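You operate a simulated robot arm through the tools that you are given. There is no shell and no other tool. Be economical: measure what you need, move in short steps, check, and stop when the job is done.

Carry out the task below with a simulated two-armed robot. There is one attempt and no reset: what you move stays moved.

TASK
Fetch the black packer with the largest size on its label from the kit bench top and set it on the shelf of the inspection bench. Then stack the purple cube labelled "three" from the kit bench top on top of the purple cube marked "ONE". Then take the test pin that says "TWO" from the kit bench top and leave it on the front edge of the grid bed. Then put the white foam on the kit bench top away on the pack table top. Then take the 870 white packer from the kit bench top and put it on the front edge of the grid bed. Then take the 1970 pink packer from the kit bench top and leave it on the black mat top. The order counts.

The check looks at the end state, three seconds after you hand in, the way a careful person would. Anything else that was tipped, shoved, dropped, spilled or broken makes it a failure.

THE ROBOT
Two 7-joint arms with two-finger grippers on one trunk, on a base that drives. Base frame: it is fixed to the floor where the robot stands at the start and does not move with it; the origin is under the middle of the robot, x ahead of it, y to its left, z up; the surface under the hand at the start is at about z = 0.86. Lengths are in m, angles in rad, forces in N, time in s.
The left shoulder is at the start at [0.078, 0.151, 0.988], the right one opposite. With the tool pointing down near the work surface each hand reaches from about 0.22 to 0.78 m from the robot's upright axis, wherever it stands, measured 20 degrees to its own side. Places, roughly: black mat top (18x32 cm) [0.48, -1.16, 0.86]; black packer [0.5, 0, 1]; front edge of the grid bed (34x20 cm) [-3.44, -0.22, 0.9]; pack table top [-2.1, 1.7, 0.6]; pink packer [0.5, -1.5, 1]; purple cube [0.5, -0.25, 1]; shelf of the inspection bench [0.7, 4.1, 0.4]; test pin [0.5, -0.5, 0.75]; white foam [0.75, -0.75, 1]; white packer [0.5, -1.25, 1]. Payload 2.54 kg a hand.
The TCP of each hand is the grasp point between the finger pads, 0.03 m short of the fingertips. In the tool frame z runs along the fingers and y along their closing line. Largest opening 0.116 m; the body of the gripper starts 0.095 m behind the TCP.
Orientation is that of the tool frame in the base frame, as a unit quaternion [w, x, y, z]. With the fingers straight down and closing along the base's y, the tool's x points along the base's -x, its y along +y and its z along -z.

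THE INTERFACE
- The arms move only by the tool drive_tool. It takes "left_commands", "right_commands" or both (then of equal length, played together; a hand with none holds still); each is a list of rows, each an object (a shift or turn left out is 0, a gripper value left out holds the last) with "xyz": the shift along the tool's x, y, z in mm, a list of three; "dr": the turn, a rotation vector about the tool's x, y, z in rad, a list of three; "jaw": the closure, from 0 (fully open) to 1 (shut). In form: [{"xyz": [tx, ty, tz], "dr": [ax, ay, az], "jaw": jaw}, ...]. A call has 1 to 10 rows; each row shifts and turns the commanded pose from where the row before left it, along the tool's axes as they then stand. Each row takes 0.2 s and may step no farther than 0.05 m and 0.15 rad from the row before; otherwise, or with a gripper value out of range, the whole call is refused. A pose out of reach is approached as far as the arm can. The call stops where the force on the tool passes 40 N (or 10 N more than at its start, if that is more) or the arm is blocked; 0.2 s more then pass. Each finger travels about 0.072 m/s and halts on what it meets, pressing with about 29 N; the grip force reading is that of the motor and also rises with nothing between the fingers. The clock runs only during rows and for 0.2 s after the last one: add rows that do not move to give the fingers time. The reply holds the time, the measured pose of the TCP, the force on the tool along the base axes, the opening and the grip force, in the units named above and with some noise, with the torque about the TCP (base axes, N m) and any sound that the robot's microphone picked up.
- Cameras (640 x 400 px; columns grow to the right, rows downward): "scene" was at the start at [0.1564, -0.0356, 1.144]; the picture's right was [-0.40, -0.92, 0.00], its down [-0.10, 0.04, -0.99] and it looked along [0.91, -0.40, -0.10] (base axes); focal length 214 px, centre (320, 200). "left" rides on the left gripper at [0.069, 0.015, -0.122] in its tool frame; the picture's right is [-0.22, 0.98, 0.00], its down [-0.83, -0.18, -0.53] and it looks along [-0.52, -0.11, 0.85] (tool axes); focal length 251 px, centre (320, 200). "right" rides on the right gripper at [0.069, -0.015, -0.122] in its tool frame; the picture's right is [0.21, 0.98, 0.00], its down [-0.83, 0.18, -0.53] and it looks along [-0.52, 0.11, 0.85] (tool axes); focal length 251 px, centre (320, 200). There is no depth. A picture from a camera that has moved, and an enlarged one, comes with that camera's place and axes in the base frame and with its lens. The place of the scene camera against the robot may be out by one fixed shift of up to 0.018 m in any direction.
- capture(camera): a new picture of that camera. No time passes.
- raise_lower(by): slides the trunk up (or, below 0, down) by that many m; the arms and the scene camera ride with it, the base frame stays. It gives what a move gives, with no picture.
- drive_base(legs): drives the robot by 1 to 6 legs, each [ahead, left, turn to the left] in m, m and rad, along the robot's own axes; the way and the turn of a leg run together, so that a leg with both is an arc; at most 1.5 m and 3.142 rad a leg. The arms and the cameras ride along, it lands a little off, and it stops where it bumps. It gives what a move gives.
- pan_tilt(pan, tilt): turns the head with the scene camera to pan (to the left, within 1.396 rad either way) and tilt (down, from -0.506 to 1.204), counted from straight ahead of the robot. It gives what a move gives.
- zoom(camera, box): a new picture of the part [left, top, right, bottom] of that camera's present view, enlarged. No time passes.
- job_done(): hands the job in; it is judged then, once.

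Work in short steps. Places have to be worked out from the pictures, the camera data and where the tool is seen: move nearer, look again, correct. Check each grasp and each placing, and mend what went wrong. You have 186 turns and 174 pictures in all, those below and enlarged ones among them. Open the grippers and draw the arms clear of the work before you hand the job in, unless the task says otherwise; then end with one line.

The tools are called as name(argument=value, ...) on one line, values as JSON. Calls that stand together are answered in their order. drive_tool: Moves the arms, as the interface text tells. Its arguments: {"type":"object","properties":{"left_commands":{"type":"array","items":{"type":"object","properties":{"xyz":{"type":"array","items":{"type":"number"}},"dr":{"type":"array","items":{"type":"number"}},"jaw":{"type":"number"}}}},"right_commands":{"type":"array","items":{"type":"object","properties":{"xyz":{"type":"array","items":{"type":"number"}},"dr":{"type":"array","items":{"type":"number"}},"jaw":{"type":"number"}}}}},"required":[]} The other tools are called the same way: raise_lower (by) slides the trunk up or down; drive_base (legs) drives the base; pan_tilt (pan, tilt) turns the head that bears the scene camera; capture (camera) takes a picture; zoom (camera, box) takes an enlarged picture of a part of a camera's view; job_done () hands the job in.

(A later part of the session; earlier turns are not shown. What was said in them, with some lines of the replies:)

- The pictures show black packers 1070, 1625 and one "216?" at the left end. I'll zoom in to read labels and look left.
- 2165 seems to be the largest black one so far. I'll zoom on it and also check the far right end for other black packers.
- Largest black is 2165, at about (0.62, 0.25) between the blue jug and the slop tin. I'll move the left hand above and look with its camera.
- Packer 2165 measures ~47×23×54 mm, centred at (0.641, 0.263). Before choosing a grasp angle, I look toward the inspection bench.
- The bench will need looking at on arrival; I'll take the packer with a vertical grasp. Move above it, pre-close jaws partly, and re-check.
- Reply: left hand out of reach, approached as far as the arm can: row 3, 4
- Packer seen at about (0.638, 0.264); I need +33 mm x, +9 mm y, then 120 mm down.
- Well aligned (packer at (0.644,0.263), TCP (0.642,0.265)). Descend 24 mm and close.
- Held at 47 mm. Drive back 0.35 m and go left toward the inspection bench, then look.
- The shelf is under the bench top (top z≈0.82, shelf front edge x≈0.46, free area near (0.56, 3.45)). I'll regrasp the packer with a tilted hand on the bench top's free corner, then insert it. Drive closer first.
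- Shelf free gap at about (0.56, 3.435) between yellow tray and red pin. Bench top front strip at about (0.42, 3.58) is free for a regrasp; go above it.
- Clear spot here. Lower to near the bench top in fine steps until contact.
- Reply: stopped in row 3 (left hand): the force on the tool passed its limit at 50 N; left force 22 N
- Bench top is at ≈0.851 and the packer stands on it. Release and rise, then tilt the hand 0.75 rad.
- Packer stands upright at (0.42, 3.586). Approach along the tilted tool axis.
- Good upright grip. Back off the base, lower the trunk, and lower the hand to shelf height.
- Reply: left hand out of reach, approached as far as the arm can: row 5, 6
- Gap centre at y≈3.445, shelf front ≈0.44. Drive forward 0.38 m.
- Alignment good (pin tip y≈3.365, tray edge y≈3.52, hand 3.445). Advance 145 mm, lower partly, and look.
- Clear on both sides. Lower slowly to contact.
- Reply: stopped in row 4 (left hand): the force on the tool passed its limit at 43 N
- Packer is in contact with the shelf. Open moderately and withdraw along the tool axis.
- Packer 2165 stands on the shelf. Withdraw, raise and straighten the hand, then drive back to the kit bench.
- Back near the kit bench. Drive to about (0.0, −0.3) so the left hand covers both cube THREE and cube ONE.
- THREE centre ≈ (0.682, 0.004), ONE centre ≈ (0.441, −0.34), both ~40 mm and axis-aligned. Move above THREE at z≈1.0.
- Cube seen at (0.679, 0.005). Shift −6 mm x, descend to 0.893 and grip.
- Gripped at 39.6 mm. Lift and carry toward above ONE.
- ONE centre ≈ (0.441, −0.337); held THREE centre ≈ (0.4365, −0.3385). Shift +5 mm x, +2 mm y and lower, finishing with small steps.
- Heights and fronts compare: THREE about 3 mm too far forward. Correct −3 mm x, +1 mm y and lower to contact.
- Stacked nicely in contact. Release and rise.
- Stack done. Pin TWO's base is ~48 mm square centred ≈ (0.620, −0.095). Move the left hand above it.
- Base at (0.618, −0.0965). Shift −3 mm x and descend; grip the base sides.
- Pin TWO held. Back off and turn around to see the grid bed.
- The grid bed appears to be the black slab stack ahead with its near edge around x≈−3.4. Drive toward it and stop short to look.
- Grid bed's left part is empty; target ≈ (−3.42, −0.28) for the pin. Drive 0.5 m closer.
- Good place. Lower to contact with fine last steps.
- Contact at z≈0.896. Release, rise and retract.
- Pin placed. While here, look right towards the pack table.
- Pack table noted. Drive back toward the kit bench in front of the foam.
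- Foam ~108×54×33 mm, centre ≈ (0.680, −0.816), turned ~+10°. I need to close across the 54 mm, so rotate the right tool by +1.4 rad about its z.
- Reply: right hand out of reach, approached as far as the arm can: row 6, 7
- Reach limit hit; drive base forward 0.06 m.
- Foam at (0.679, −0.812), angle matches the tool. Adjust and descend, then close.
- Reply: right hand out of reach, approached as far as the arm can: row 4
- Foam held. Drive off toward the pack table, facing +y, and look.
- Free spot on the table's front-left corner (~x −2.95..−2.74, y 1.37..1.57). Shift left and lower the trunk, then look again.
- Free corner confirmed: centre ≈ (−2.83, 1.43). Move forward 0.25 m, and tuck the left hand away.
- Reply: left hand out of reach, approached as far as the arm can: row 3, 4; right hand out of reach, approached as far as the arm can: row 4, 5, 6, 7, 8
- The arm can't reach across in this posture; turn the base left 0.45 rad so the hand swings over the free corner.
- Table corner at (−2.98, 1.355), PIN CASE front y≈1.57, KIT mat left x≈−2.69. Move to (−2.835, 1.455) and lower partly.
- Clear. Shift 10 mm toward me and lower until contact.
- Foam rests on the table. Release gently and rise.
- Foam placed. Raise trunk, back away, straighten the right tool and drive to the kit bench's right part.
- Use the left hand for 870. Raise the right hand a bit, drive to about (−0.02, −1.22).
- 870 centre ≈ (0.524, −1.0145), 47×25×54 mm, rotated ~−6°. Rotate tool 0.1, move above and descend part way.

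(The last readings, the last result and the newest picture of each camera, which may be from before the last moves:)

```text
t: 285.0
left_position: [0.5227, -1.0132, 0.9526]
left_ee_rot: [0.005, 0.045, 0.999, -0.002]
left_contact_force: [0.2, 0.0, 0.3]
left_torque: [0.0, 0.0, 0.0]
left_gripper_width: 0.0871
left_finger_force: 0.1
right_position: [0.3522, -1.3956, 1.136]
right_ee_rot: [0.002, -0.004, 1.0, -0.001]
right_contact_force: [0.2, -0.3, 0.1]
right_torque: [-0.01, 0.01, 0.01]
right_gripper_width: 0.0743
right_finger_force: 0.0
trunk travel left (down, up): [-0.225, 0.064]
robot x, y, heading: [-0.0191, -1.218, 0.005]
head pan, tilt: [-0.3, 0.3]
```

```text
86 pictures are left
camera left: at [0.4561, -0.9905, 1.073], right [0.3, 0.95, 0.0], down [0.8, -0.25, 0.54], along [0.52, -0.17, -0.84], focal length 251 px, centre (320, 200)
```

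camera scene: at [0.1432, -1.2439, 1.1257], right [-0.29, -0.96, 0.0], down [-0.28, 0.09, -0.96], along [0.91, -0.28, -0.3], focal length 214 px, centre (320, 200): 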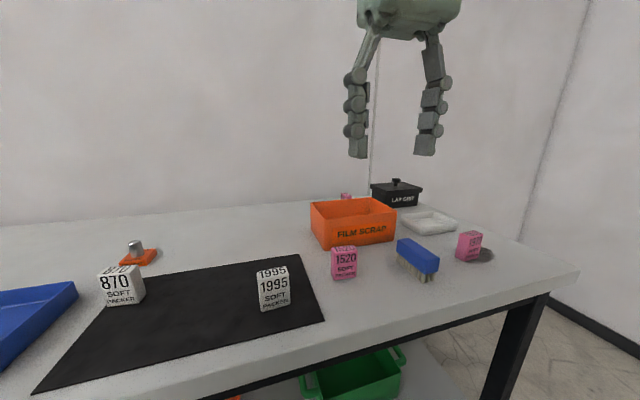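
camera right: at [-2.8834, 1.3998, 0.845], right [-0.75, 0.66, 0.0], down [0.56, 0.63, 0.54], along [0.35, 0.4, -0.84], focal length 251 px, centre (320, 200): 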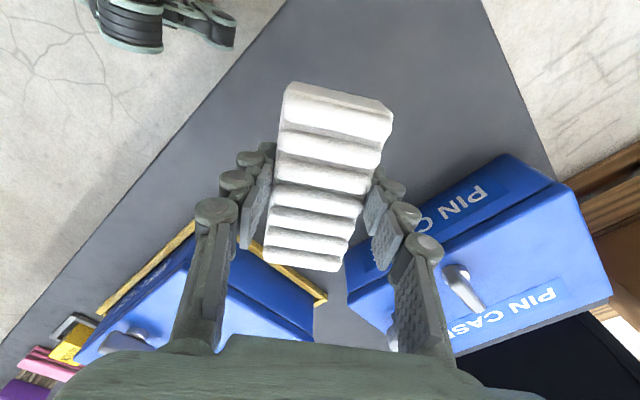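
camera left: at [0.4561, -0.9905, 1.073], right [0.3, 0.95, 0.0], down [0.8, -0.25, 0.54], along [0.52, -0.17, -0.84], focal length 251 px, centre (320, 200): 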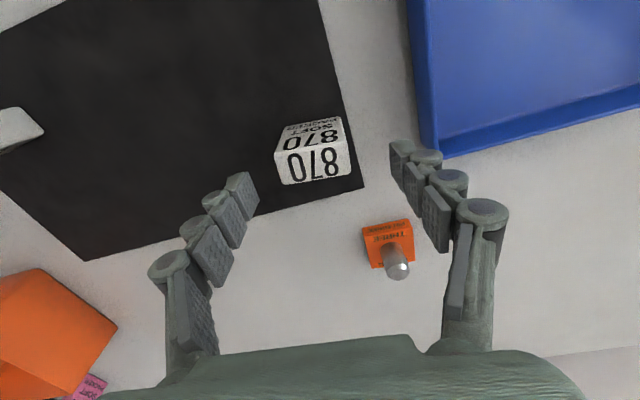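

drive_tool(left_commands=[{"xyz": [-1, -4, 27]}, {"xyz": [0, 0, 27]}, {}, {"jaw": 1}, {"jaw": 1}, {"jaw": 1}, {"jaw": 1}])

drive_tool(left_commands=[{"xyz": [0, 0, -40]}, {"xyz": [0, 0, -50]}, {"xyz": [0, 0, -50]}, {"xyz": [0, 0, -50]}, {"xyz": [45, 0, 0]}, {"xyz": [45, 0, 0]}])

capture(camera="left")

```text
t: 286.6
left_position: [0.526, -1.017, 0.8964]
left_ee_rot: [0.006, 0.045, 0.999, -0.002]
left_contact_force: [-1.1, 0.3, -0.2]
left_torque: [-0.02, 0.0, -0.05]
left_gripper_width: 0.0473
left_finger_force: 29.3
right_position: [0.3523, -1.3938, 1.1365]
right_ee_rot: [0.002, -0.005, 1.0, 0.0]
right_contact_force: [1.4, -0.9, -0.3]
right_torque: [-0.01, 0.0, -0.02]
right_gripper_width: 0.0743
right_finger_force: 0.2
trunk travel left (down, up): [-0.225, 0.064]
robot x, y, heading: [-0.0174, -1.2218, 0.009]
head pan, tilt: [-0.3, 0.3]
```

```text
t: 288.0
left_position: [0.435, -1.0112, 1.0864]
left_ee_rot: [0.005, 0.045, 0.999, -0.002]
left_contact_force: [-0.7, 0.5, -1.0]
left_torque: [-0.01, -0.01, 0.0]
left_gripper_width: 0.0467
left_finger_force: 29.4
right_position: [0.3524, -1.3944, 1.1364]
right_ee_rot: [0.002, -0.005, 1.0, -0.001]
right_contact_force: [-0.3, -0.4, -0.1]
right_torque: [-0.02, -0.04, 0.01]
right_gripper_width: 0.0745
right_finger_force: 0.1
trunk travel left (down, up): [-0.225, 0.064]
robot x, y, heading: [-0.0174, -1.217, 0.004]
head pan, tilt: [-0.3, 0.3]
```

```text
85 pictures are left
camera left: at [0.3662, -0.9877, 1.2065], right [0.3, 0.95, 0.0], down [0.8, -0.25, 0.54], along [0.52, -0.17, -0.84], focal length 251 px, centre (320, 200)
```

left: 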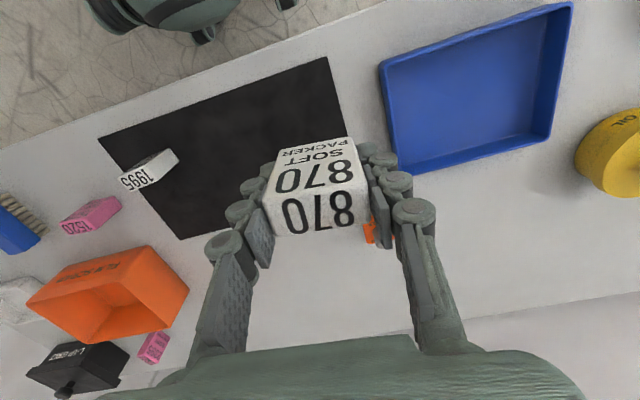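

870 held. Drive to the grid bed.

drive_base(legs=[[-0.5, 0, 0], [0, 0, 3.13], [0.9, -0.65, 0], [0.9, -0.65, 0]])

pan_tilt(pan=0.0, tilt=0.35)

capture(camera="scene")

```text
t: 311.1
left_position: [-2.7574, -0.1152, 1.085]
left_ee_rot: [-0.002, 0.999, -0.044, -0.004]
left_contact_force: [0.1, -0.1, -1.0]
left_torque: [0.0, 0.03, 0.01]
left_gripper_width: 0.0467
left_finger_force: 29.3
right_position: [-2.6755, 0.2686, 1.1353]
right_ee_rot: [-0.001, 1.0, 0.006, -0.002]
right_contact_force: [-0.1, -0.6, 0.1]
right_torque: [-0.03, 0.03, 0.05]
right_gripper_width: 0.074
right_finger_force: 0.2
trunk travel left (down, up): [-0.225, 0.064]
robot x, y, heading: [-2.304, 0.096, -3.131]
head pan, tilt: [-0.3, 0.3]
```

```text
t: 311.9
left_position: [-2.7577, -0.1167, 1.0859]
left_ee_rot: [-0.002, 0.999, -0.043, -0.004]
left_contact_force: [-0.1, -0.2, -0.5]
left_torque: [-0.02, 0.01, 0.02]
left_gripper_width: 0.0469
left_finger_force: 28.8
right_position: [-2.6755, 0.269, 1.1359]
right_ee_rot: [-0.001, 1.0, 0.007, -0.002]
right_contact_force: [0.2, 0.3, 0.5]
right_torque: [-0.01, 0.0, 0.0]
right_gripper_width: 0.074
right_finger_force: 0.1
trunk travel left (down, up): [-0.225, 0.064]
robot x, y, heading: [-2.305, 0.091, -3.13]
head pan, tilt: [0.0, 0.351]
```

```text
84 pictures are left
camera scene: at [-2.4619, 0.0924, 1.121], right [-0.01, 1.0, 0.0], down [0.34, 0.0, -0.94], along [-0.94, -0.01, -0.34], focal length 214 px, centre (320, 200)
```

scene: 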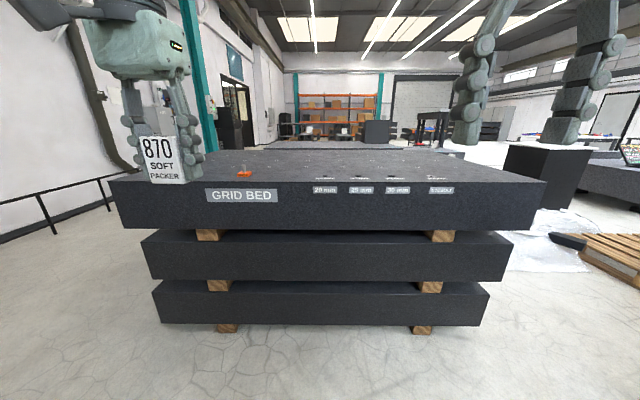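

drive_base(legs=[[0.53, 0, -0.011]])

capture(camera="left")

capture(camera="scene")

```text
t: 315.0
left_position: [-3.2949, -0.1068, 1.0844]
left_ee_rot: [-0.002, 0.999, -0.054, -0.004]
left_contact_force: [-0.6, 0.0, -0.4]
left_torque: [0.0, -0.05, -0.01]
left_gripper_width: 0.0467
left_finger_force: 29.3
right_position: [-3.2041, 0.2756, 1.1361]
right_ee_rot: [-0.001, 1.0, -0.003, -0.002]
right_contact_force: [-0.5, -0.8, 0.0]
right_torque: [0.03, -0.01, 0.01]
right_gripper_width: 0.0742
right_finger_force: 0.0
trunk travel left (down, up): [-0.225, 0.064]
robot x, y, heading: [-2.8358, 0.0915, 3.132]
head pan, tilt: [0.0, 0.351]
```

```text
83 pictures are left
camera left: at [-3.2253, -0.1289, 1.2058], right [-0.32, -0.95, 0.0], down [-0.8, 0.27, 0.54], along [-0.51, 0.17, -0.84], focal length 251 px, centre (320, 200)
```

left: 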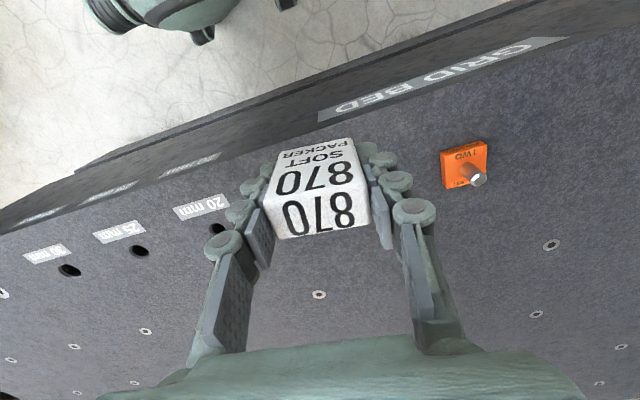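

```text
82 pictures are left
camera scene: at [-2.9936, 0.0955, 1.121], right [0.01, 1.0, 0.0], down [0.34, 0.0, -0.94], along [-0.94, 0.01, -0.34], focal length 214 px, centre (320, 200)
```

scene: 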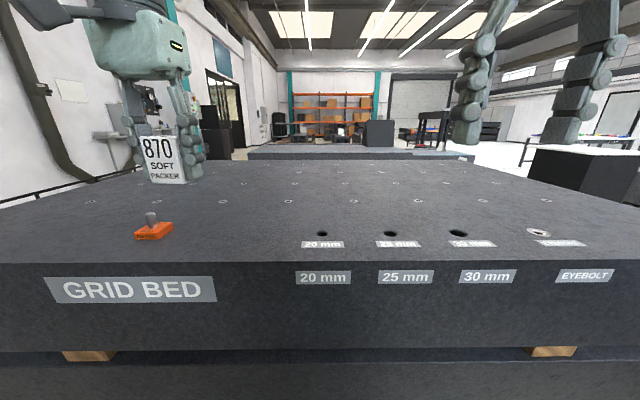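

drive_tool(left_commands=[{"dr": [0, 0, -0.107]}, {"xyz": [-38, 6, 0]}, {"xyz": [-38, 6, 0]}, {"xyz": [-38, 6, 0]}, {"xyz": [0, 0, 45]}, {"xyz": [0, 0, 45]}, {"xyz": [0, 0, 40]}, {}])

capture(camera="left")

```text
t: 316.8
left_position: [-3.4101, -0.1222, 0.954]
left_ee_rot: [-0.003, 1.0, -0.001, -0.004]
left_contact_force: [1.5, -0.4, -0.5]
left_torque: [-0.02, -0.03, 0.02]
left_gripper_width: 0.0468
left_finger_force: 28.9
right_position: [-3.2032, 0.2776, 1.1353]
right_ee_rot: [-0.001, 1.0, -0.003, -0.002]
right_contact_force: [-0.2, 0.0, 0.0]
right_torque: [-0.01, 0.01, 0.01]
right_gripper_width: 0.0745
right_finger_force: 0.0
trunk travel left (down, up): [-0.225, 0.064]
robot x, y, heading: [-2.8359, 0.0883, 3.138]
head pan, tilt: [0.0, 0.351]
```

```text
81 pictures are left
camera left: at [-3.3396, -0.1375, 1.075], right [-0.22, -0.98, 0.0], down [-0.82, 0.18, 0.54], along [-0.53, 0.12, -0.84], focal length 251 px, centre (320, 200)
```

left: 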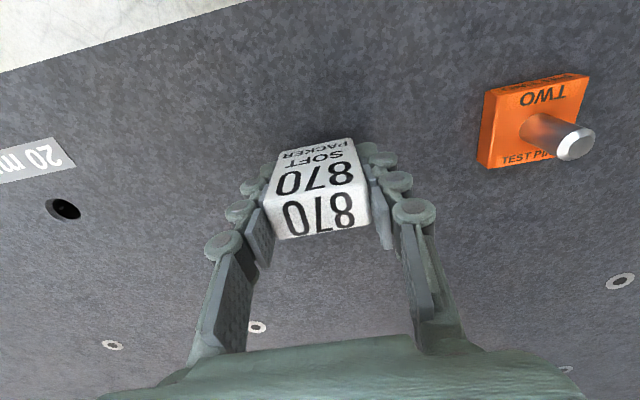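

Good place, clear of the pin and hole. Lower to contact.

drive_tool(left_commands=[{"xyz": [0, 0, 14]}, {"xyz": [0, 0, 3]}, {"xyz": [0, 0, 3]}, {"xyz": [0, 0, 3]}, {"xyz": [0, 0, 2]}, {}])

zoom(camera="scene", box=[110, 150, 290, 270])

```text
t: 318.2
left_position: [-3.4085, -0.1228, 0.9332]
left_ee_rot: [-0.003, 1.0, -0.002, -0.006]
left_contact_force: [-5.1, -0.9, 18.1]
left_torque: [-0.32, -0.05, -0.04]
left_gripper_width: 0.0467
left_finger_force: 29.2
right_position: [-3.2031, 0.2761, 1.1361]
right_ee_rot: [-0.001, 1.0, -0.004, -0.003]
right_contact_force: [0.9, -0.1, -0.3]
right_torque: [0.03, 0.0, 0.02]
right_gripper_width: 0.0741
right_finger_force: 0.1
trunk travel left (down, up): [-0.225, 0.064]
robot x, y, heading: [-2.8364, 0.0941, 3.134]
head pan, tilt: [0.0, 0.351]
```

```text
3.33 times, centred on (200, 210) of scene
camera zoom: at [-2.9922, 0.096, 1.1215], right [0.01, 1.0, 0.0], down [0.34, 0.0, -0.94], along [-0.94, 0.01, -0.34], focal length 715 px, centre (720, 167)
```

zoom: 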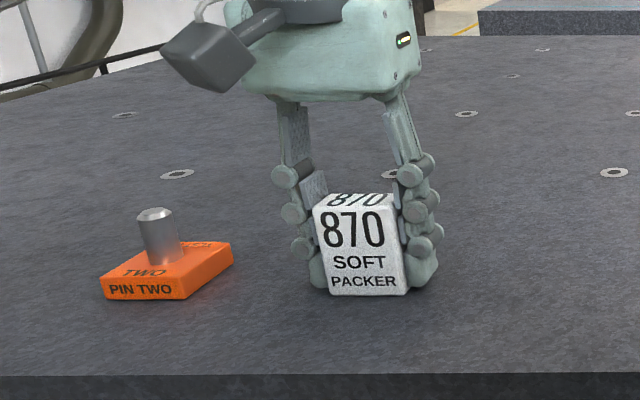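

drive_tool(left_commands=[{"jaw": 0.3}, {"jaw": 0.3}, {"jaw": 0.3}, {"xyz": [0, 0, -40]}, {"xyz": [0, 0, -50]}, {"xyz": [0, 0, -50]}, {"xyz": [0, 0, -50]}, {"xyz": [45, 0, 0]}, {"xyz": [45, 0, 0]}])

zoom(camera="scene", box=[110, 150, 290, 270])

```text
t: 320.2
left_position: [-3.3177, -0.1253, 1.1238]
left_ee_rot: [-0.002, 1.0, -0.002, -0.004]
left_contact_force: [1.2, -0.2, 0.5]
left_torque: [0.0, 0.01, 0.03]
left_gripper_width: 0.0812
left_finger_force: 0.1
right_position: [-3.2024, 0.2752, 1.1358]
right_ee_rot: [-0.001, 1.0, -0.003, -0.002]
right_contact_force: [0.9, 0.6, 0.1]
right_torque: [-0.01, 0.0, -0.03]
right_gripper_width: 0.0742
right_finger_force: 0.1
trunk travel left (down, up): [-0.225, 0.064]
robot x, y, heading: [-2.8377, 0.0927, 3.131]
head pan, tilt: [0.0, 0.351]
```

```text
3.33 times, centred on (200, 210) of scene
camera zoom: at [-2.9926, 0.0956, 1.1212], right [0.01, 1.0, 0.0], down [0.34, 0.0, -0.94], along [-0.94, 0.01, -0.34], focal length 715 px, centre (720, 167)
```

zoom: 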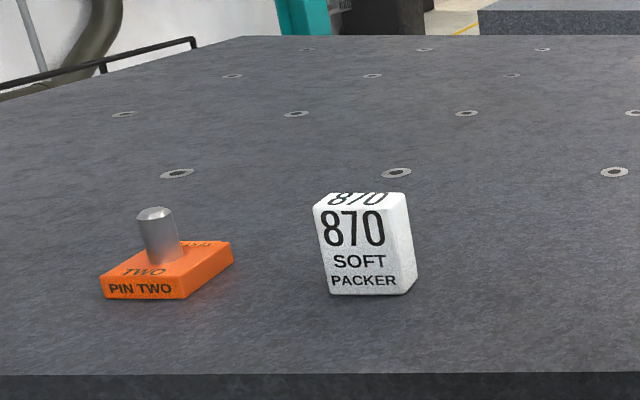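

Both on the bed. Drive back to the kit bench's right end for the pink 1970 packer.

drive_base(legs=[[-0.5, 0, 0], [0, 0, -3.131], [0.9, -0.75, 0], [0.9, -0.75, 0]])

capture(camera="scene")

```text
t: 344.9
left_position: [-0.0842, -1.1817, 1.1221]
left_ee_rot: [0.004, 0.005, 1.0, -0.003]
left_contact_force: [-0.3, -0.8, 0.1]
left_torque: [0.04, 0.02, 0.02]
left_gripper_width: 0.0813
left_finger_force: 0.2
right_position: [-0.2025, -1.5821, 1.1365]
right_ee_rot: [0.002, 0.008, 1.0, -0.001]
right_contact_force: [-0.3, -0.1, 0.3]
right_torque: [0.0, -0.06, -0.01]
right_gripper_width: 0.0744
right_finger_force: 0.1
trunk travel left (down, up): [-0.225, 0.064]
robot x, y, heading: [-0.5668, -1.397, -0.021]
head pan, tilt: [0.0, 0.351]
```

```text
78 pictures are left
camera scene: at [-0.4033, -1.3987, 1.121], right [-0.02, -1.0, 0.0], down [-0.34, 0.01, -0.94], along [0.94, -0.02, -0.34], focal length 214 px, centre (320, 200)
```

scene: 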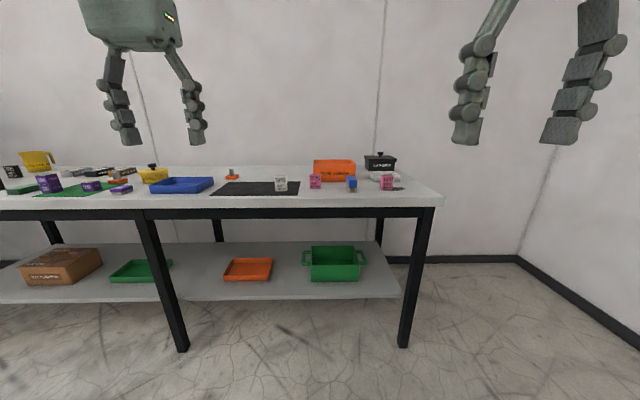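

drive_base(legs=[[0, -0.07, 0.021], [0.54, 0, 0]])

pan_tilt(pan=-0.3, tilt=0.5)

capture(camera="scene")

capture(camera="right")

```text
t: 348.9
left_position: [0.4355, -1.2385, 1.1235]
left_ee_rot: [0.004, -0.006, 1.0, -0.003]
left_contact_force: [-0.1, 1.2, -0.4]
left_torque: [0.03, 0.01, 0.02]
left_gripper_width: 0.0815
left_finger_force: 0.0
right_position: [0.3273, -1.6413, 1.135]
right_ee_rot: [0.003, -0.005, 1.0, -0.001]
right_contact_force: [-1.0, -0.6, -0.4]
right_torque: [0.0, 0.0, 0.02]
right_gripper_width: 0.0741
right_finger_force: 0.0
trunk travel left (down, up): [-0.225, 0.064]
robot x, y, heading: [-0.0421, -1.4655, 0.005]
head pan, tilt: [0.0, 0.351]
```

```text
t: 349.7
left_position: [0.4365, -1.2389, 1.1227]
left_ee_rot: [0.004, -0.007, 1.0, -0.003]
left_contact_force: [0.5, -1.3, -0.1]
left_torque: [0.01, -0.01, 0.0]
left_gripper_width: 0.0811
left_finger_force: 0.0
right_position: [0.327, -1.6415, 1.1354]
right_ee_rot: [0.002, -0.005, 1.0, 0.0]
right_contact_force: [0.8, -0.3, 0.0]
right_torque: [0.01, 0.01, -0.02]
right_gripper_width: 0.0742
right_finger_force: 0.0
trunk travel left (down, up): [-0.225, 0.064]
robot x, y, heading: [-0.0439, -1.4646, 0.008]
head pan, tilt: [-0.3, 0.499]
```

```text
77 pictures are left
camera scene: at [0.1156, -1.4896, 1.1074], right [-0.29, -0.96, 0.0], down [-0.46, 0.14, -0.88], along [0.84, -0.25, -0.48], focal length 214 px, centre (320, 200)
```

scene: 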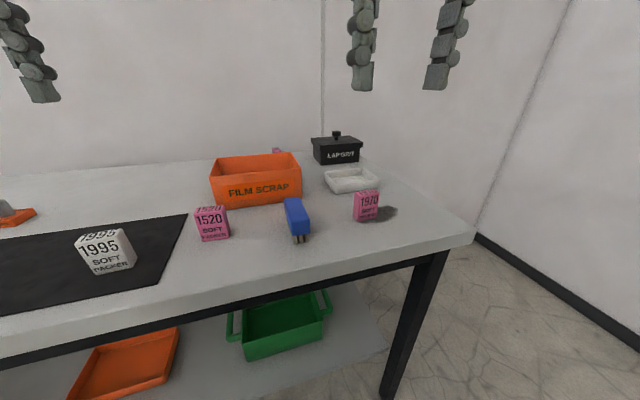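

```text
76 pictures are left
camera right: at [0.2569, -1.6581, 1.2579], right [-0.22, 0.97, 0.0], down [0.82, 0.19, 0.54], along [0.52, 0.12, -0.84], focal length 251 px, centre (320, 200)
```

right: 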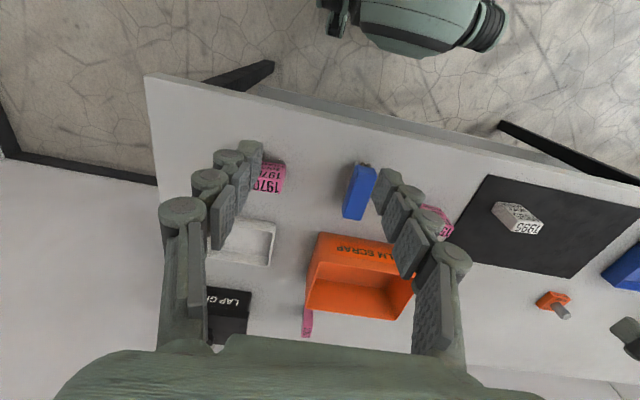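

1970 at about (0.442, −1.696). Move the right hand for a clear view.

drive_tool(right_commands=[{"xyz": [-20, -40, 0], "jaw": 0}, {"xyz": [-20, -30, 0]}, {}])

capture(camera="right")

zoom(camera="right", box=[230, 90, 390, 190])

zoom(camera="scene", box=[270, 160, 430, 260])

```text
t: 350.5
left_position: [0.4363, -1.2381, 1.123]
left_ee_rot: [0.004, -0.007, 1.0, -0.002]
left_contact_force: [0.3, 0.7, 0.0]
left_torque: [0.03, -0.01, 0.0]
left_gripper_width: 0.0811
left_finger_force: 0.0
right_position: [0.3667, -1.7144, 1.1397]
right_ee_rot: [0.001, -0.005, 1.0, 0.0]
right_contact_force: [0.3, 0.0, 0.2]
right_torque: [-0.04, 0.01, -0.01]
right_gripper_width: 0.1161
right_finger_force: 0.1
trunk travel left (down, up): [-0.225, 0.064]
robot x, y, heading: [-0.0408, -1.4676, 0.006]
head pan, tilt: [-0.3, 0.499]
```

```text
75 pictures are left
camera right: at [0.2971, -1.7298, 1.2614], right [-0.22, 0.97, 0.0], down [0.82, 0.19, 0.54], along [0.52, 0.12, -0.84], focal length 251 px, centre (320, 200)
```

right: 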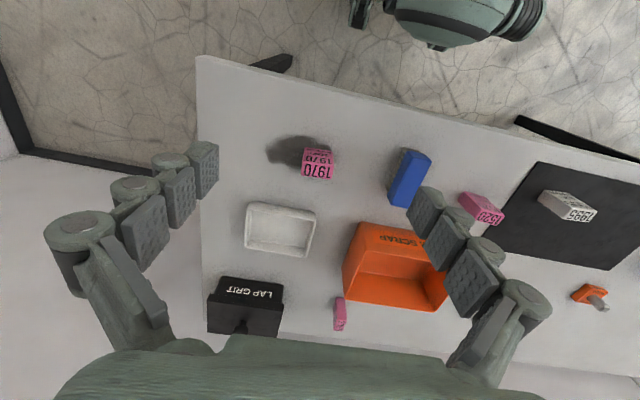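

```text
4.00 times, centred on (310, 140) of right
camera zoom: at [0.2971, -1.7298, 1.2614], right [-0.22, 0.97, 0.0], down [0.82, 0.19, 0.54], along [0.52, 0.12, -0.84], focal length 1006 px, centre (360, 440)
```

zoom: 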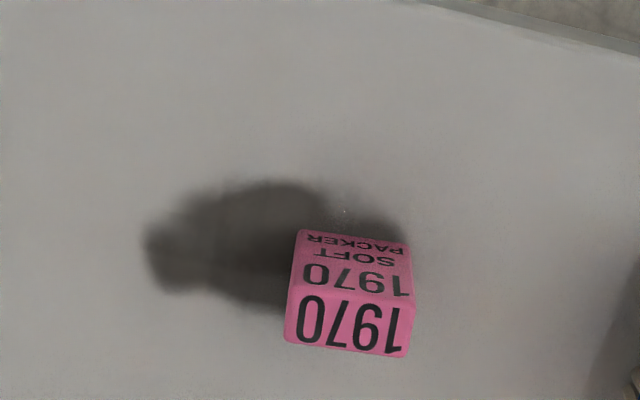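

```text
4.00 times, centred on (350, 210) of scene
camera zoom: at [0.1154, -1.4896, 1.1074], right [-0.29, -0.96, 0.0], down [-0.46, 0.14, -0.88], along [0.84, -0.25, -0.48], focal length 858 px, centre (200, 160)
```

zoom: 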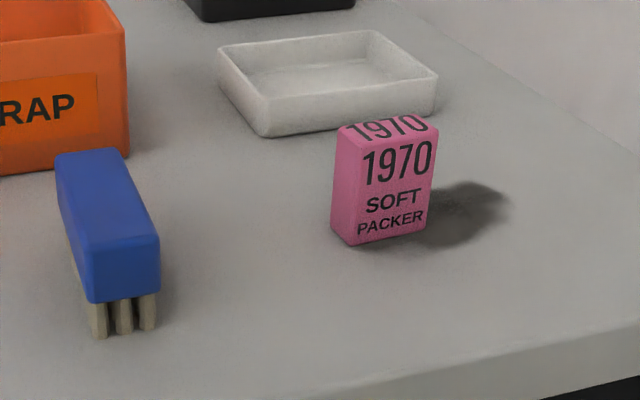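

1970 centre ≈ (0.460, −1.696), turned ~+5°. There's a dark stain on the bench beside it. Move above it.

drive_tool(right_commands=[{"dr": [0, 0, -0.09], "jaw": 0.25}, {"xyz": [-47, 5, 0]}, {"xyz": [-47, 5, 0]}, {"xyz": [0, 0, 50]}, {"xyz": [0, 0, 50]}, {"xyz": [0, 0, 50]}, {"xyz": [0, 0, 40]}, {}])

capture(camera="right")

```text
t: 352.3
left_position: [0.4344, -1.2391, 1.1225]
left_ee_rot: [0.004, -0.006, 1.0, -0.002]
left_contact_force: [0.6, 0.3, 0.1]
left_torque: [0.03, 0.03, 0.0]
left_gripper_width: 0.0812
left_finger_force: 0.1
right_position: [0.4656, -1.693, 0.9449]
right_ee_rot: [0.002, -0.05, 0.999, -0.001]
right_contact_force: [0.3, -0.8, -0.1]
right_torque: [0.01, 0.03, 0.01]
right_gripper_width: 0.087
right_finger_force: 0.1
trunk travel left (down, up): [-0.225, 0.064]
robot x, y, heading: [-0.042, -1.4656, 0.01]
head pan, tilt: [-0.3, 0.499]
```

```text
72 pictures are left
camera right: at [0.3964, -1.7155, 1.0672], right [-0.31, 0.95, 0.0], down [0.8, 0.26, 0.54], along [0.51, 0.16, -0.84], focal length 251 px, centre (320, 200)
```

right: 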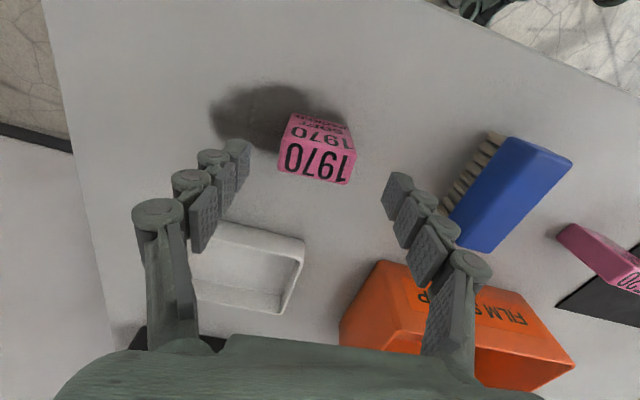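

drive_tool(right_commands=[{"xyz": [4, -3, 24], "dr": [0, 0, -0.03]}, {"xyz": [0, 0, 24]}, {}, {"jaw": 1}, {"jaw": 1}, {"jaw": 1}, {"jaw": 1}])

drive_tool(right_commands=[{"xyz": [0, 0, -40]}, {"xyz": [0, 0, -50]}, {"xyz": [0, 0, -50]}, {"xyz": [0, 0, -40]}, {"xyz": [30, 0, 0]}, {}])

capture(camera="right")

capture(camera="scene")

```text
t: 353.9
left_position: [0.4349, -1.239, 1.1224]
left_ee_rot: [0.005, -0.007, 1.0, -0.002]
left_contact_force: [0.6, 0.4, -0.1]
left_torque: [-0.01, 0.01, 0.0]
left_gripper_width: 0.0811
left_finger_force: 0.0
right_position: [0.4604, -1.6949, 0.8991]
right_ee_rot: [0.002, -0.065, 0.998, -0.002]
right_contact_force: [-0.3, -0.7, 0.3]
right_torque: [-0.02, -0.01, 0.0]
right_gripper_width: 0.0474
right_finger_force: 29.0
trunk travel left (down, up): [-0.225, 0.064]
robot x, y, heading: [-0.0438, -1.4693, 0.007]
head pan, tilt: [-0.3, 0.499]
```

```text
t: 355.3
left_position: [0.4348, -1.2383, 1.1221]
left_ee_rot: [0.004, -0.007, 1.0, -0.002]
left_contact_force: [0.8, -0.1, 0.7]
left_torque: [0.0, 0.01, 0.01]
left_gripper_width: 0.0812
left_finger_force: 0.1
right_position: [0.4268, -1.6982, 1.079]
right_ee_rot: [0.001, -0.065, 0.998, 0.0]
right_contact_force: [0.2, 0.0, -0.6]
right_torque: [-0.02, 0.01, 0.02]
right_gripper_width: 0.0471
right_finger_force: 28.6
trunk travel left (down, up): [-0.225, 0.064]
robot x, y, heading: [-0.0423, -1.4644, 0.008]
head pan, tilt: [-0.3, 0.499]
```

```text
71 pictures are left
camera right: at [0.3593, -1.7226, 1.2006], right [-0.34, 0.94, 0.0], down [0.79, 0.29, 0.54], along [0.5, 0.18, -0.84], focal length 251 px, centre (320, 200)
```

right: 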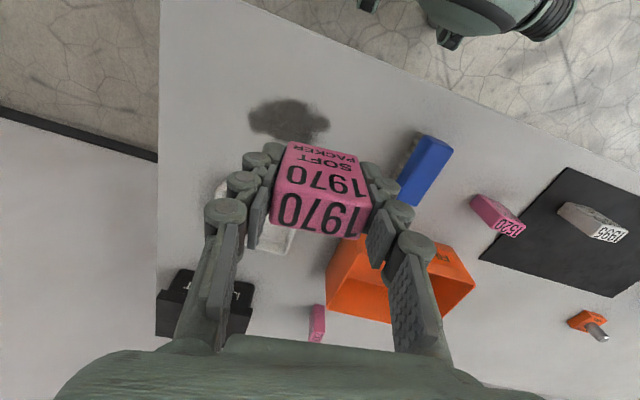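

```text
70 pictures are left
camera scene: at [0.1158, -1.4896, 1.1073], right [-0.29, -0.96, 0.0], down [-0.46, 0.14, -0.88], along [0.84, -0.25, -0.48], focal length 214 px, centre (320, 200)
```

scene: 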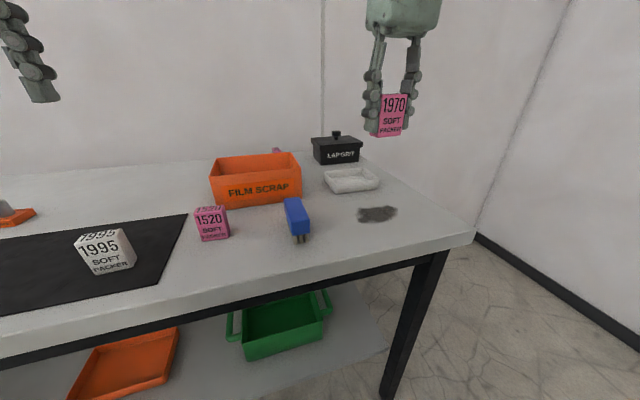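

1970 held. Slide the base left 0.6 m to bring it over the mat.

drive_base(legs=[[0, 0.6, -0.008]])

capture(camera="right")

capture(camera="scene")

```text
t: 361.7
left_position: [0.4358, -0.6326, 1.1223]
left_ee_rot: [0.005, -0.003, 1.0, -0.003]
left_contact_force: [-0.3, 0.0, 0.3]
left_torque: [0.0, 0.0, -0.04]
left_gripper_width: 0.0811
left_finger_force: 0.1
right_position: [0.4254, -1.0924, 1.0781]
right_ee_rot: [0.002, -0.061, 0.998, -0.001]
right_contact_force: [-0.8, 0.3, -0.2]
right_torque: [-0.04, 0.03, 0.01]
right_gripper_width: 0.0466
right_finger_force: 29.1
trunk travel left (down, up): [-0.225, 0.064]
robot x, y, heading: [-0.0481, -0.8532, 0.002]
head pan, tilt: [-0.3, 0.499]
```

```text
69 pictures are left
camera right: at [0.3559, -1.116, 1.2005], right [-0.33, 0.94, 0.0], down [0.8, 0.28, 0.54], along [0.51, 0.18, -0.84], focal length 251 px, centre (320, 200)
```

right: 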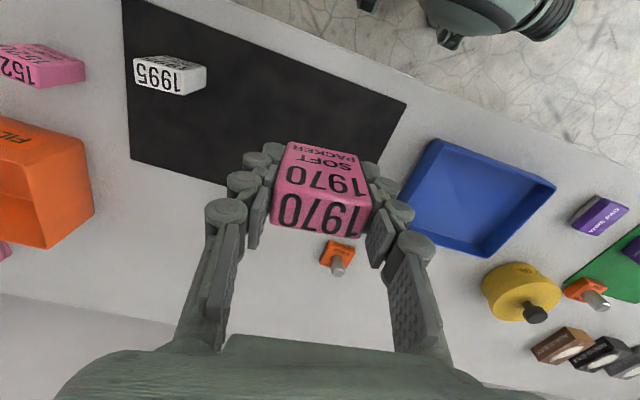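

```text
68 pictures are left
camera scene: at [0.1142, -0.8808, 1.1074], right [-0.3, -0.95, 0.0], down [-0.46, 0.14, -0.88], along [0.84, -0.26, -0.48], focal length 214 px, centre (320, 200)
```

scene: 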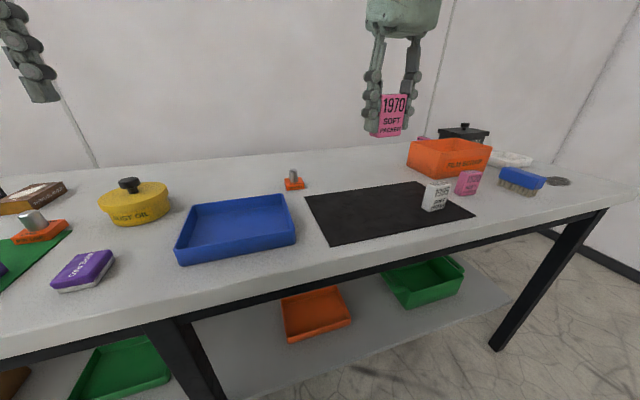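

Mat spans x≈0.385–0.575, y≈−1.325..−1.0. Target (0.475, −1.09), well clear of 1995. Straighten and lower.

drive_tool(right_commands=[{"dr": [0, 0, 0.12]}, {"xyz": [-49, 0, 0]}, {"xyz": [0, 0, 50]}, {"xyz": [0, 0, 50]}, {"xyz": [0, 0, 50]}, {"xyz": [0, 0, 10]}, {}])

capture(camera="right")

```text
t: 363.3
left_position: [0.4365, -0.6321, 1.1227]
left_ee_rot: [0.005, -0.003, 1.0, -0.003]
left_contact_force: [0.4, 0.7, 0.3]
left_torque: [0.0, -0.02, -0.01]
left_gripper_width: 0.081
left_finger_force: 0.1
right_position: [0.4745, -1.092, 0.9185]
right_ee_rot: [0.002, 0.0, 1.0, 0.0]
right_contact_force: [0.9, 0.5, -0.3]
right_torque: [-0.03, -0.01, 0.0]
right_gripper_width: 0.0468
right_finger_force: 29.1
trunk travel left (down, up): [-0.225, 0.064]
robot x, y, heading: [-0.0418, -0.8546, -0.001]
head pan, tilt: [-0.3, 0.499]
```

```text
67 pictures are left
camera right: at [0.4043, -1.1085, 1.0407], right [-0.22, 0.98, 0.0], down [0.82, 0.18, 0.54], along [0.52, 0.11, -0.84], focal length 251 px, centre (320, 200)
```

right: 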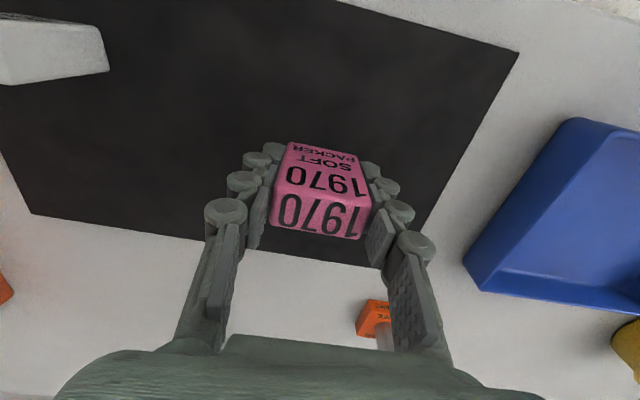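

drive_tool(right_commands=[{"xyz": [0, 0, 10]}, {"xyz": [0, 0, 3]}, {"xyz": [0, 0, 3]}, {"xyz": [0, 0, 3]}, {"xyz": [0, 0, 3]}, {}])

zoom(camera="scene", box=[290, 130, 480, 250])

```text
t: 364.7
left_position: [0.4335, -0.6321, 1.1231]
left_ee_rot: [0.005, -0.003, 1.0, -0.002]
left_contact_force: [0.0, -0.7, -0.5]
left_torque: [-0.01, -0.03, -0.01]
left_gripper_width: 0.0811
left_finger_force: 0.0
right_position: [0.4745, -1.0916, 0.9014]
right_ee_rot: [0.006, 0.001, 1.0, -0.001]
right_contact_force: [2.5, -3.2, 29.3]
right_torque: [-0.08, 0.16, 0.05]
right_gripper_width: 0.0468
right_finger_force: 29.3
trunk travel left (down, up): [-0.225, 0.064]
robot x, y, heading: [-0.0456, -0.8523, -0.002]
head pan, tilt: [-0.3, 0.499]
```

```text
3.33 times, centred on (385, 190) of scene
camera zoom: at [0.1123, -0.8802, 1.1082], right [-0.3, -0.95, 0.0], down [-0.45, 0.14, -0.88], along [0.84, -0.26, -0.48], focal length 715 px, centre (103, 233)
```

zoom: 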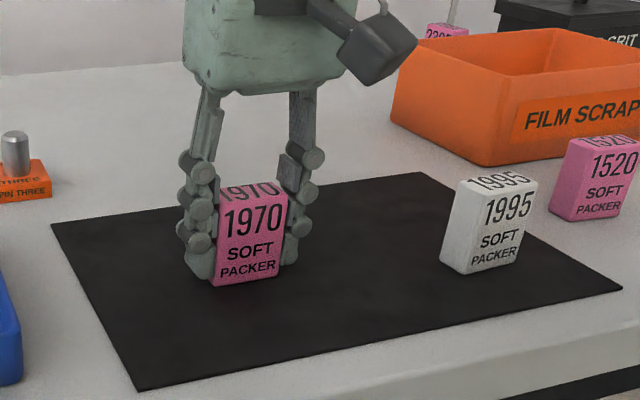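

On the mat. Release, rise, retract both hands.

drive_tool(right_commands=[{"xyz": [0, 0, -2]}, {"jaw": 0.3}, {"jaw": 0.3}, {"jaw": 0.3}, {"xyz": [0, 0, -40]}, {"xyz": [0, 0, -50]}, {"xyz": [0, 0, -50]}, {"xyz": [0, 0, -50]}, {"xyz": [40, 0, 0]}])

drive_base(legs=[[-0.4, 0, 0]])

capture(camera="scene")

pan_tilt(pan=0.4, tilt=0.4)

capture(camera="scene")

```text
t: 366.7
left_position: [0.4354, -0.6329, 1.123]
left_ee_rot: [0.005, -0.002, 1.0, -0.002]
left_contact_force: [-0.5, 0.4, 0.0]
left_torque: [-0.03, -0.03, 0.0]
left_gripper_width: 0.0812
left_finger_force: 0.0
right_position: [0.4315, -1.0929, 1.0923]
right_ee_rot: [0.001, -0.001, 1.0, -0.001]
right_contact_force: [0.9, 0.5, -0.2]
right_torque: [-0.01, -0.01, -0.01]
right_gripper_width: 0.0813
right_finger_force: 0.3
trunk travel left (down, up): [-0.225, 0.064]
robot x, y, heading: [-0.0459, -0.8515, -0.006]
head pan, tilt: [-0.3, 0.499]
```

```text
t: 369.1
left_position: [0.039, -0.6319, 1.1231]
left_ee_rot: [0.004, -0.002, 1.0, -0.003]
left_contact_force: [0.6, 0.8, 0.0]
left_torque: [-0.01, 0.03, 0.0]
left_gripper_width: 0.0811
left_finger_force: 0.2
right_position: [0.0348, -1.0917, 1.0917]
right_ee_rot: [0.002, 0.0, 1.0, 0.0]
right_contact_force: [0.0, -0.4, -0.1]
right_torque: [-0.01, -0.04, 0.01]
right_gripper_width: 0.081
right_finger_force: 0.0
trunk travel left (down, up): [-0.225, 0.064]
robot x, y, heading: [-0.4421, -0.8566, -0.005]
head pan, tilt: [-0.3, 0.499]
```

```text
65 pictures are left
camera scene: at [-0.2824, -0.8799, 1.1074], right [-0.3, -0.95, 0.0], down [-0.46, 0.14, -0.88], along [0.84, -0.26, -0.48], focal length 214 px, centre (320, 200)
```

scene: 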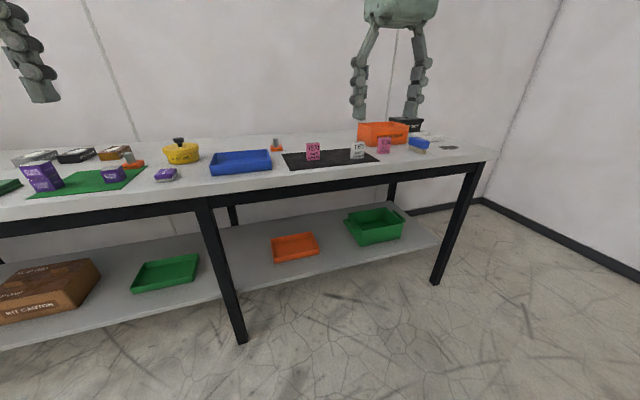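

```text
t: 370.2
left_position: [0.0401, -0.6317, 1.1225]
left_ee_rot: [0.005, -0.003, 1.0, -0.002]
left_contact_force: [0.0, 0.0, 0.0]
left_torque: [0.0, 0.0, 0.0]
left_gripper_width: 0.0814
left_finger_force: 0.1
right_position: [0.0351, -1.0912, 1.092]
right_ee_rot: [0.002, -0.001, 1.0, -0.002]
right_contact_force: [0.1, -0.1, -0.6]
right_torque: [-0.02, -0.02, 0.0]
right_gripper_width: 0.0812
right_finger_force: 0.1
trunk travel left (down, up): [-0.225, 0.064]
robot x, y, heading: [-0.4414, -0.8498, -0.001]
head pan, tilt: [0.4, 0.4]
```

```text
64 pictures are left
camera scene: at [-0.2834, -0.817, 1.1165], right [0.39, -0.92, 0.0], down [-0.36, -0.15, -0.92], along [0.85, 0.36, -0.39], focal length 214 px, centre (320, 200)
```

scene: 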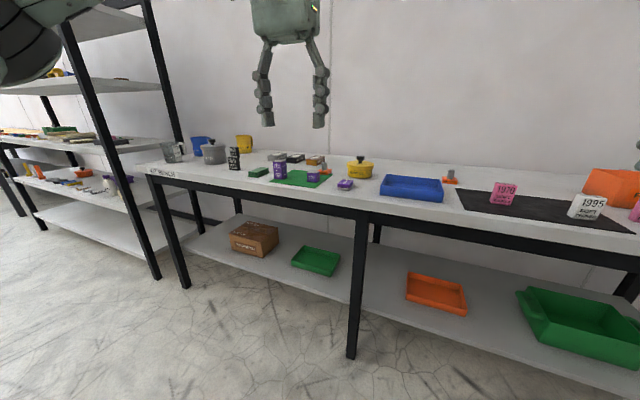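

Everything is in place: stack intact, 1970 upright on the mat. Open both grippers fully.

drive_tool(left_commands=[{"jaw": 0}, {"jaw": 0}], right_commands=[{"jaw": 0}, {"jaw": 0}])

zoom(camera="scene", box=[230, 140, 370, 200])

```text
t: 370.8
left_position: [0.0411, -0.6319, 1.1234]
left_ee_rot: [0.004, -0.003, 1.0, -0.002]
left_contact_force: [-0.4, 0.4, -0.4]
left_torque: [0.01, 0.0, -0.02]
left_gripper_width: 0.116
left_finger_force: 0.1
right_position: [0.0343, -1.0913, 1.0906]
right_ee_rot: [0.001, -0.001, 1.0, -0.001]
right_contact_force: [-1.1, 0.8, 0.9]
right_torque: [0.02, -0.02, 0.05]
right_gripper_width: 0.116
right_finger_force: 0.1
trunk travel left (down, up): [-0.225, 0.064]
robot x, y, heading: [-0.4406, -0.8545, -0.003]
head pan, tilt: [0.4, 0.4]
```

```text
4.57 times, centred on (300, 170) of scene
camera zoom: at [-0.2834, -0.817, 1.1165], right [0.39, -0.92, 0.0], down [-0.36, -0.15, -0.92], along [0.85, 0.36, -0.39], focal length 980 px, centre (411, 337)
```

zoom: 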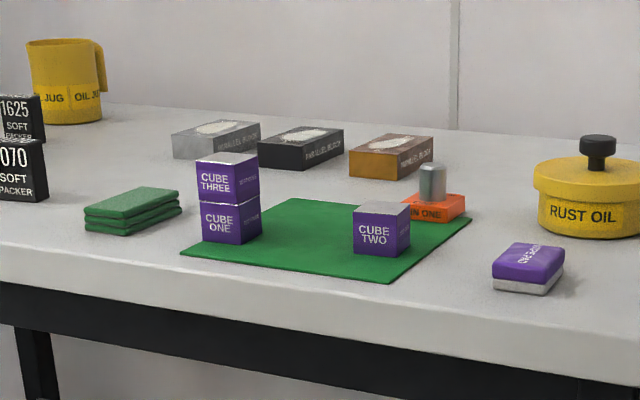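

All is in place and the arms are clear; handing in.

job_done()

```text
The job is handed in.
```

I did all six moves in the order given and handed the job in, with both grippers open and the arms clear. Each item was seen in place after release, and I noticed nothing tipped or shoved along the way.
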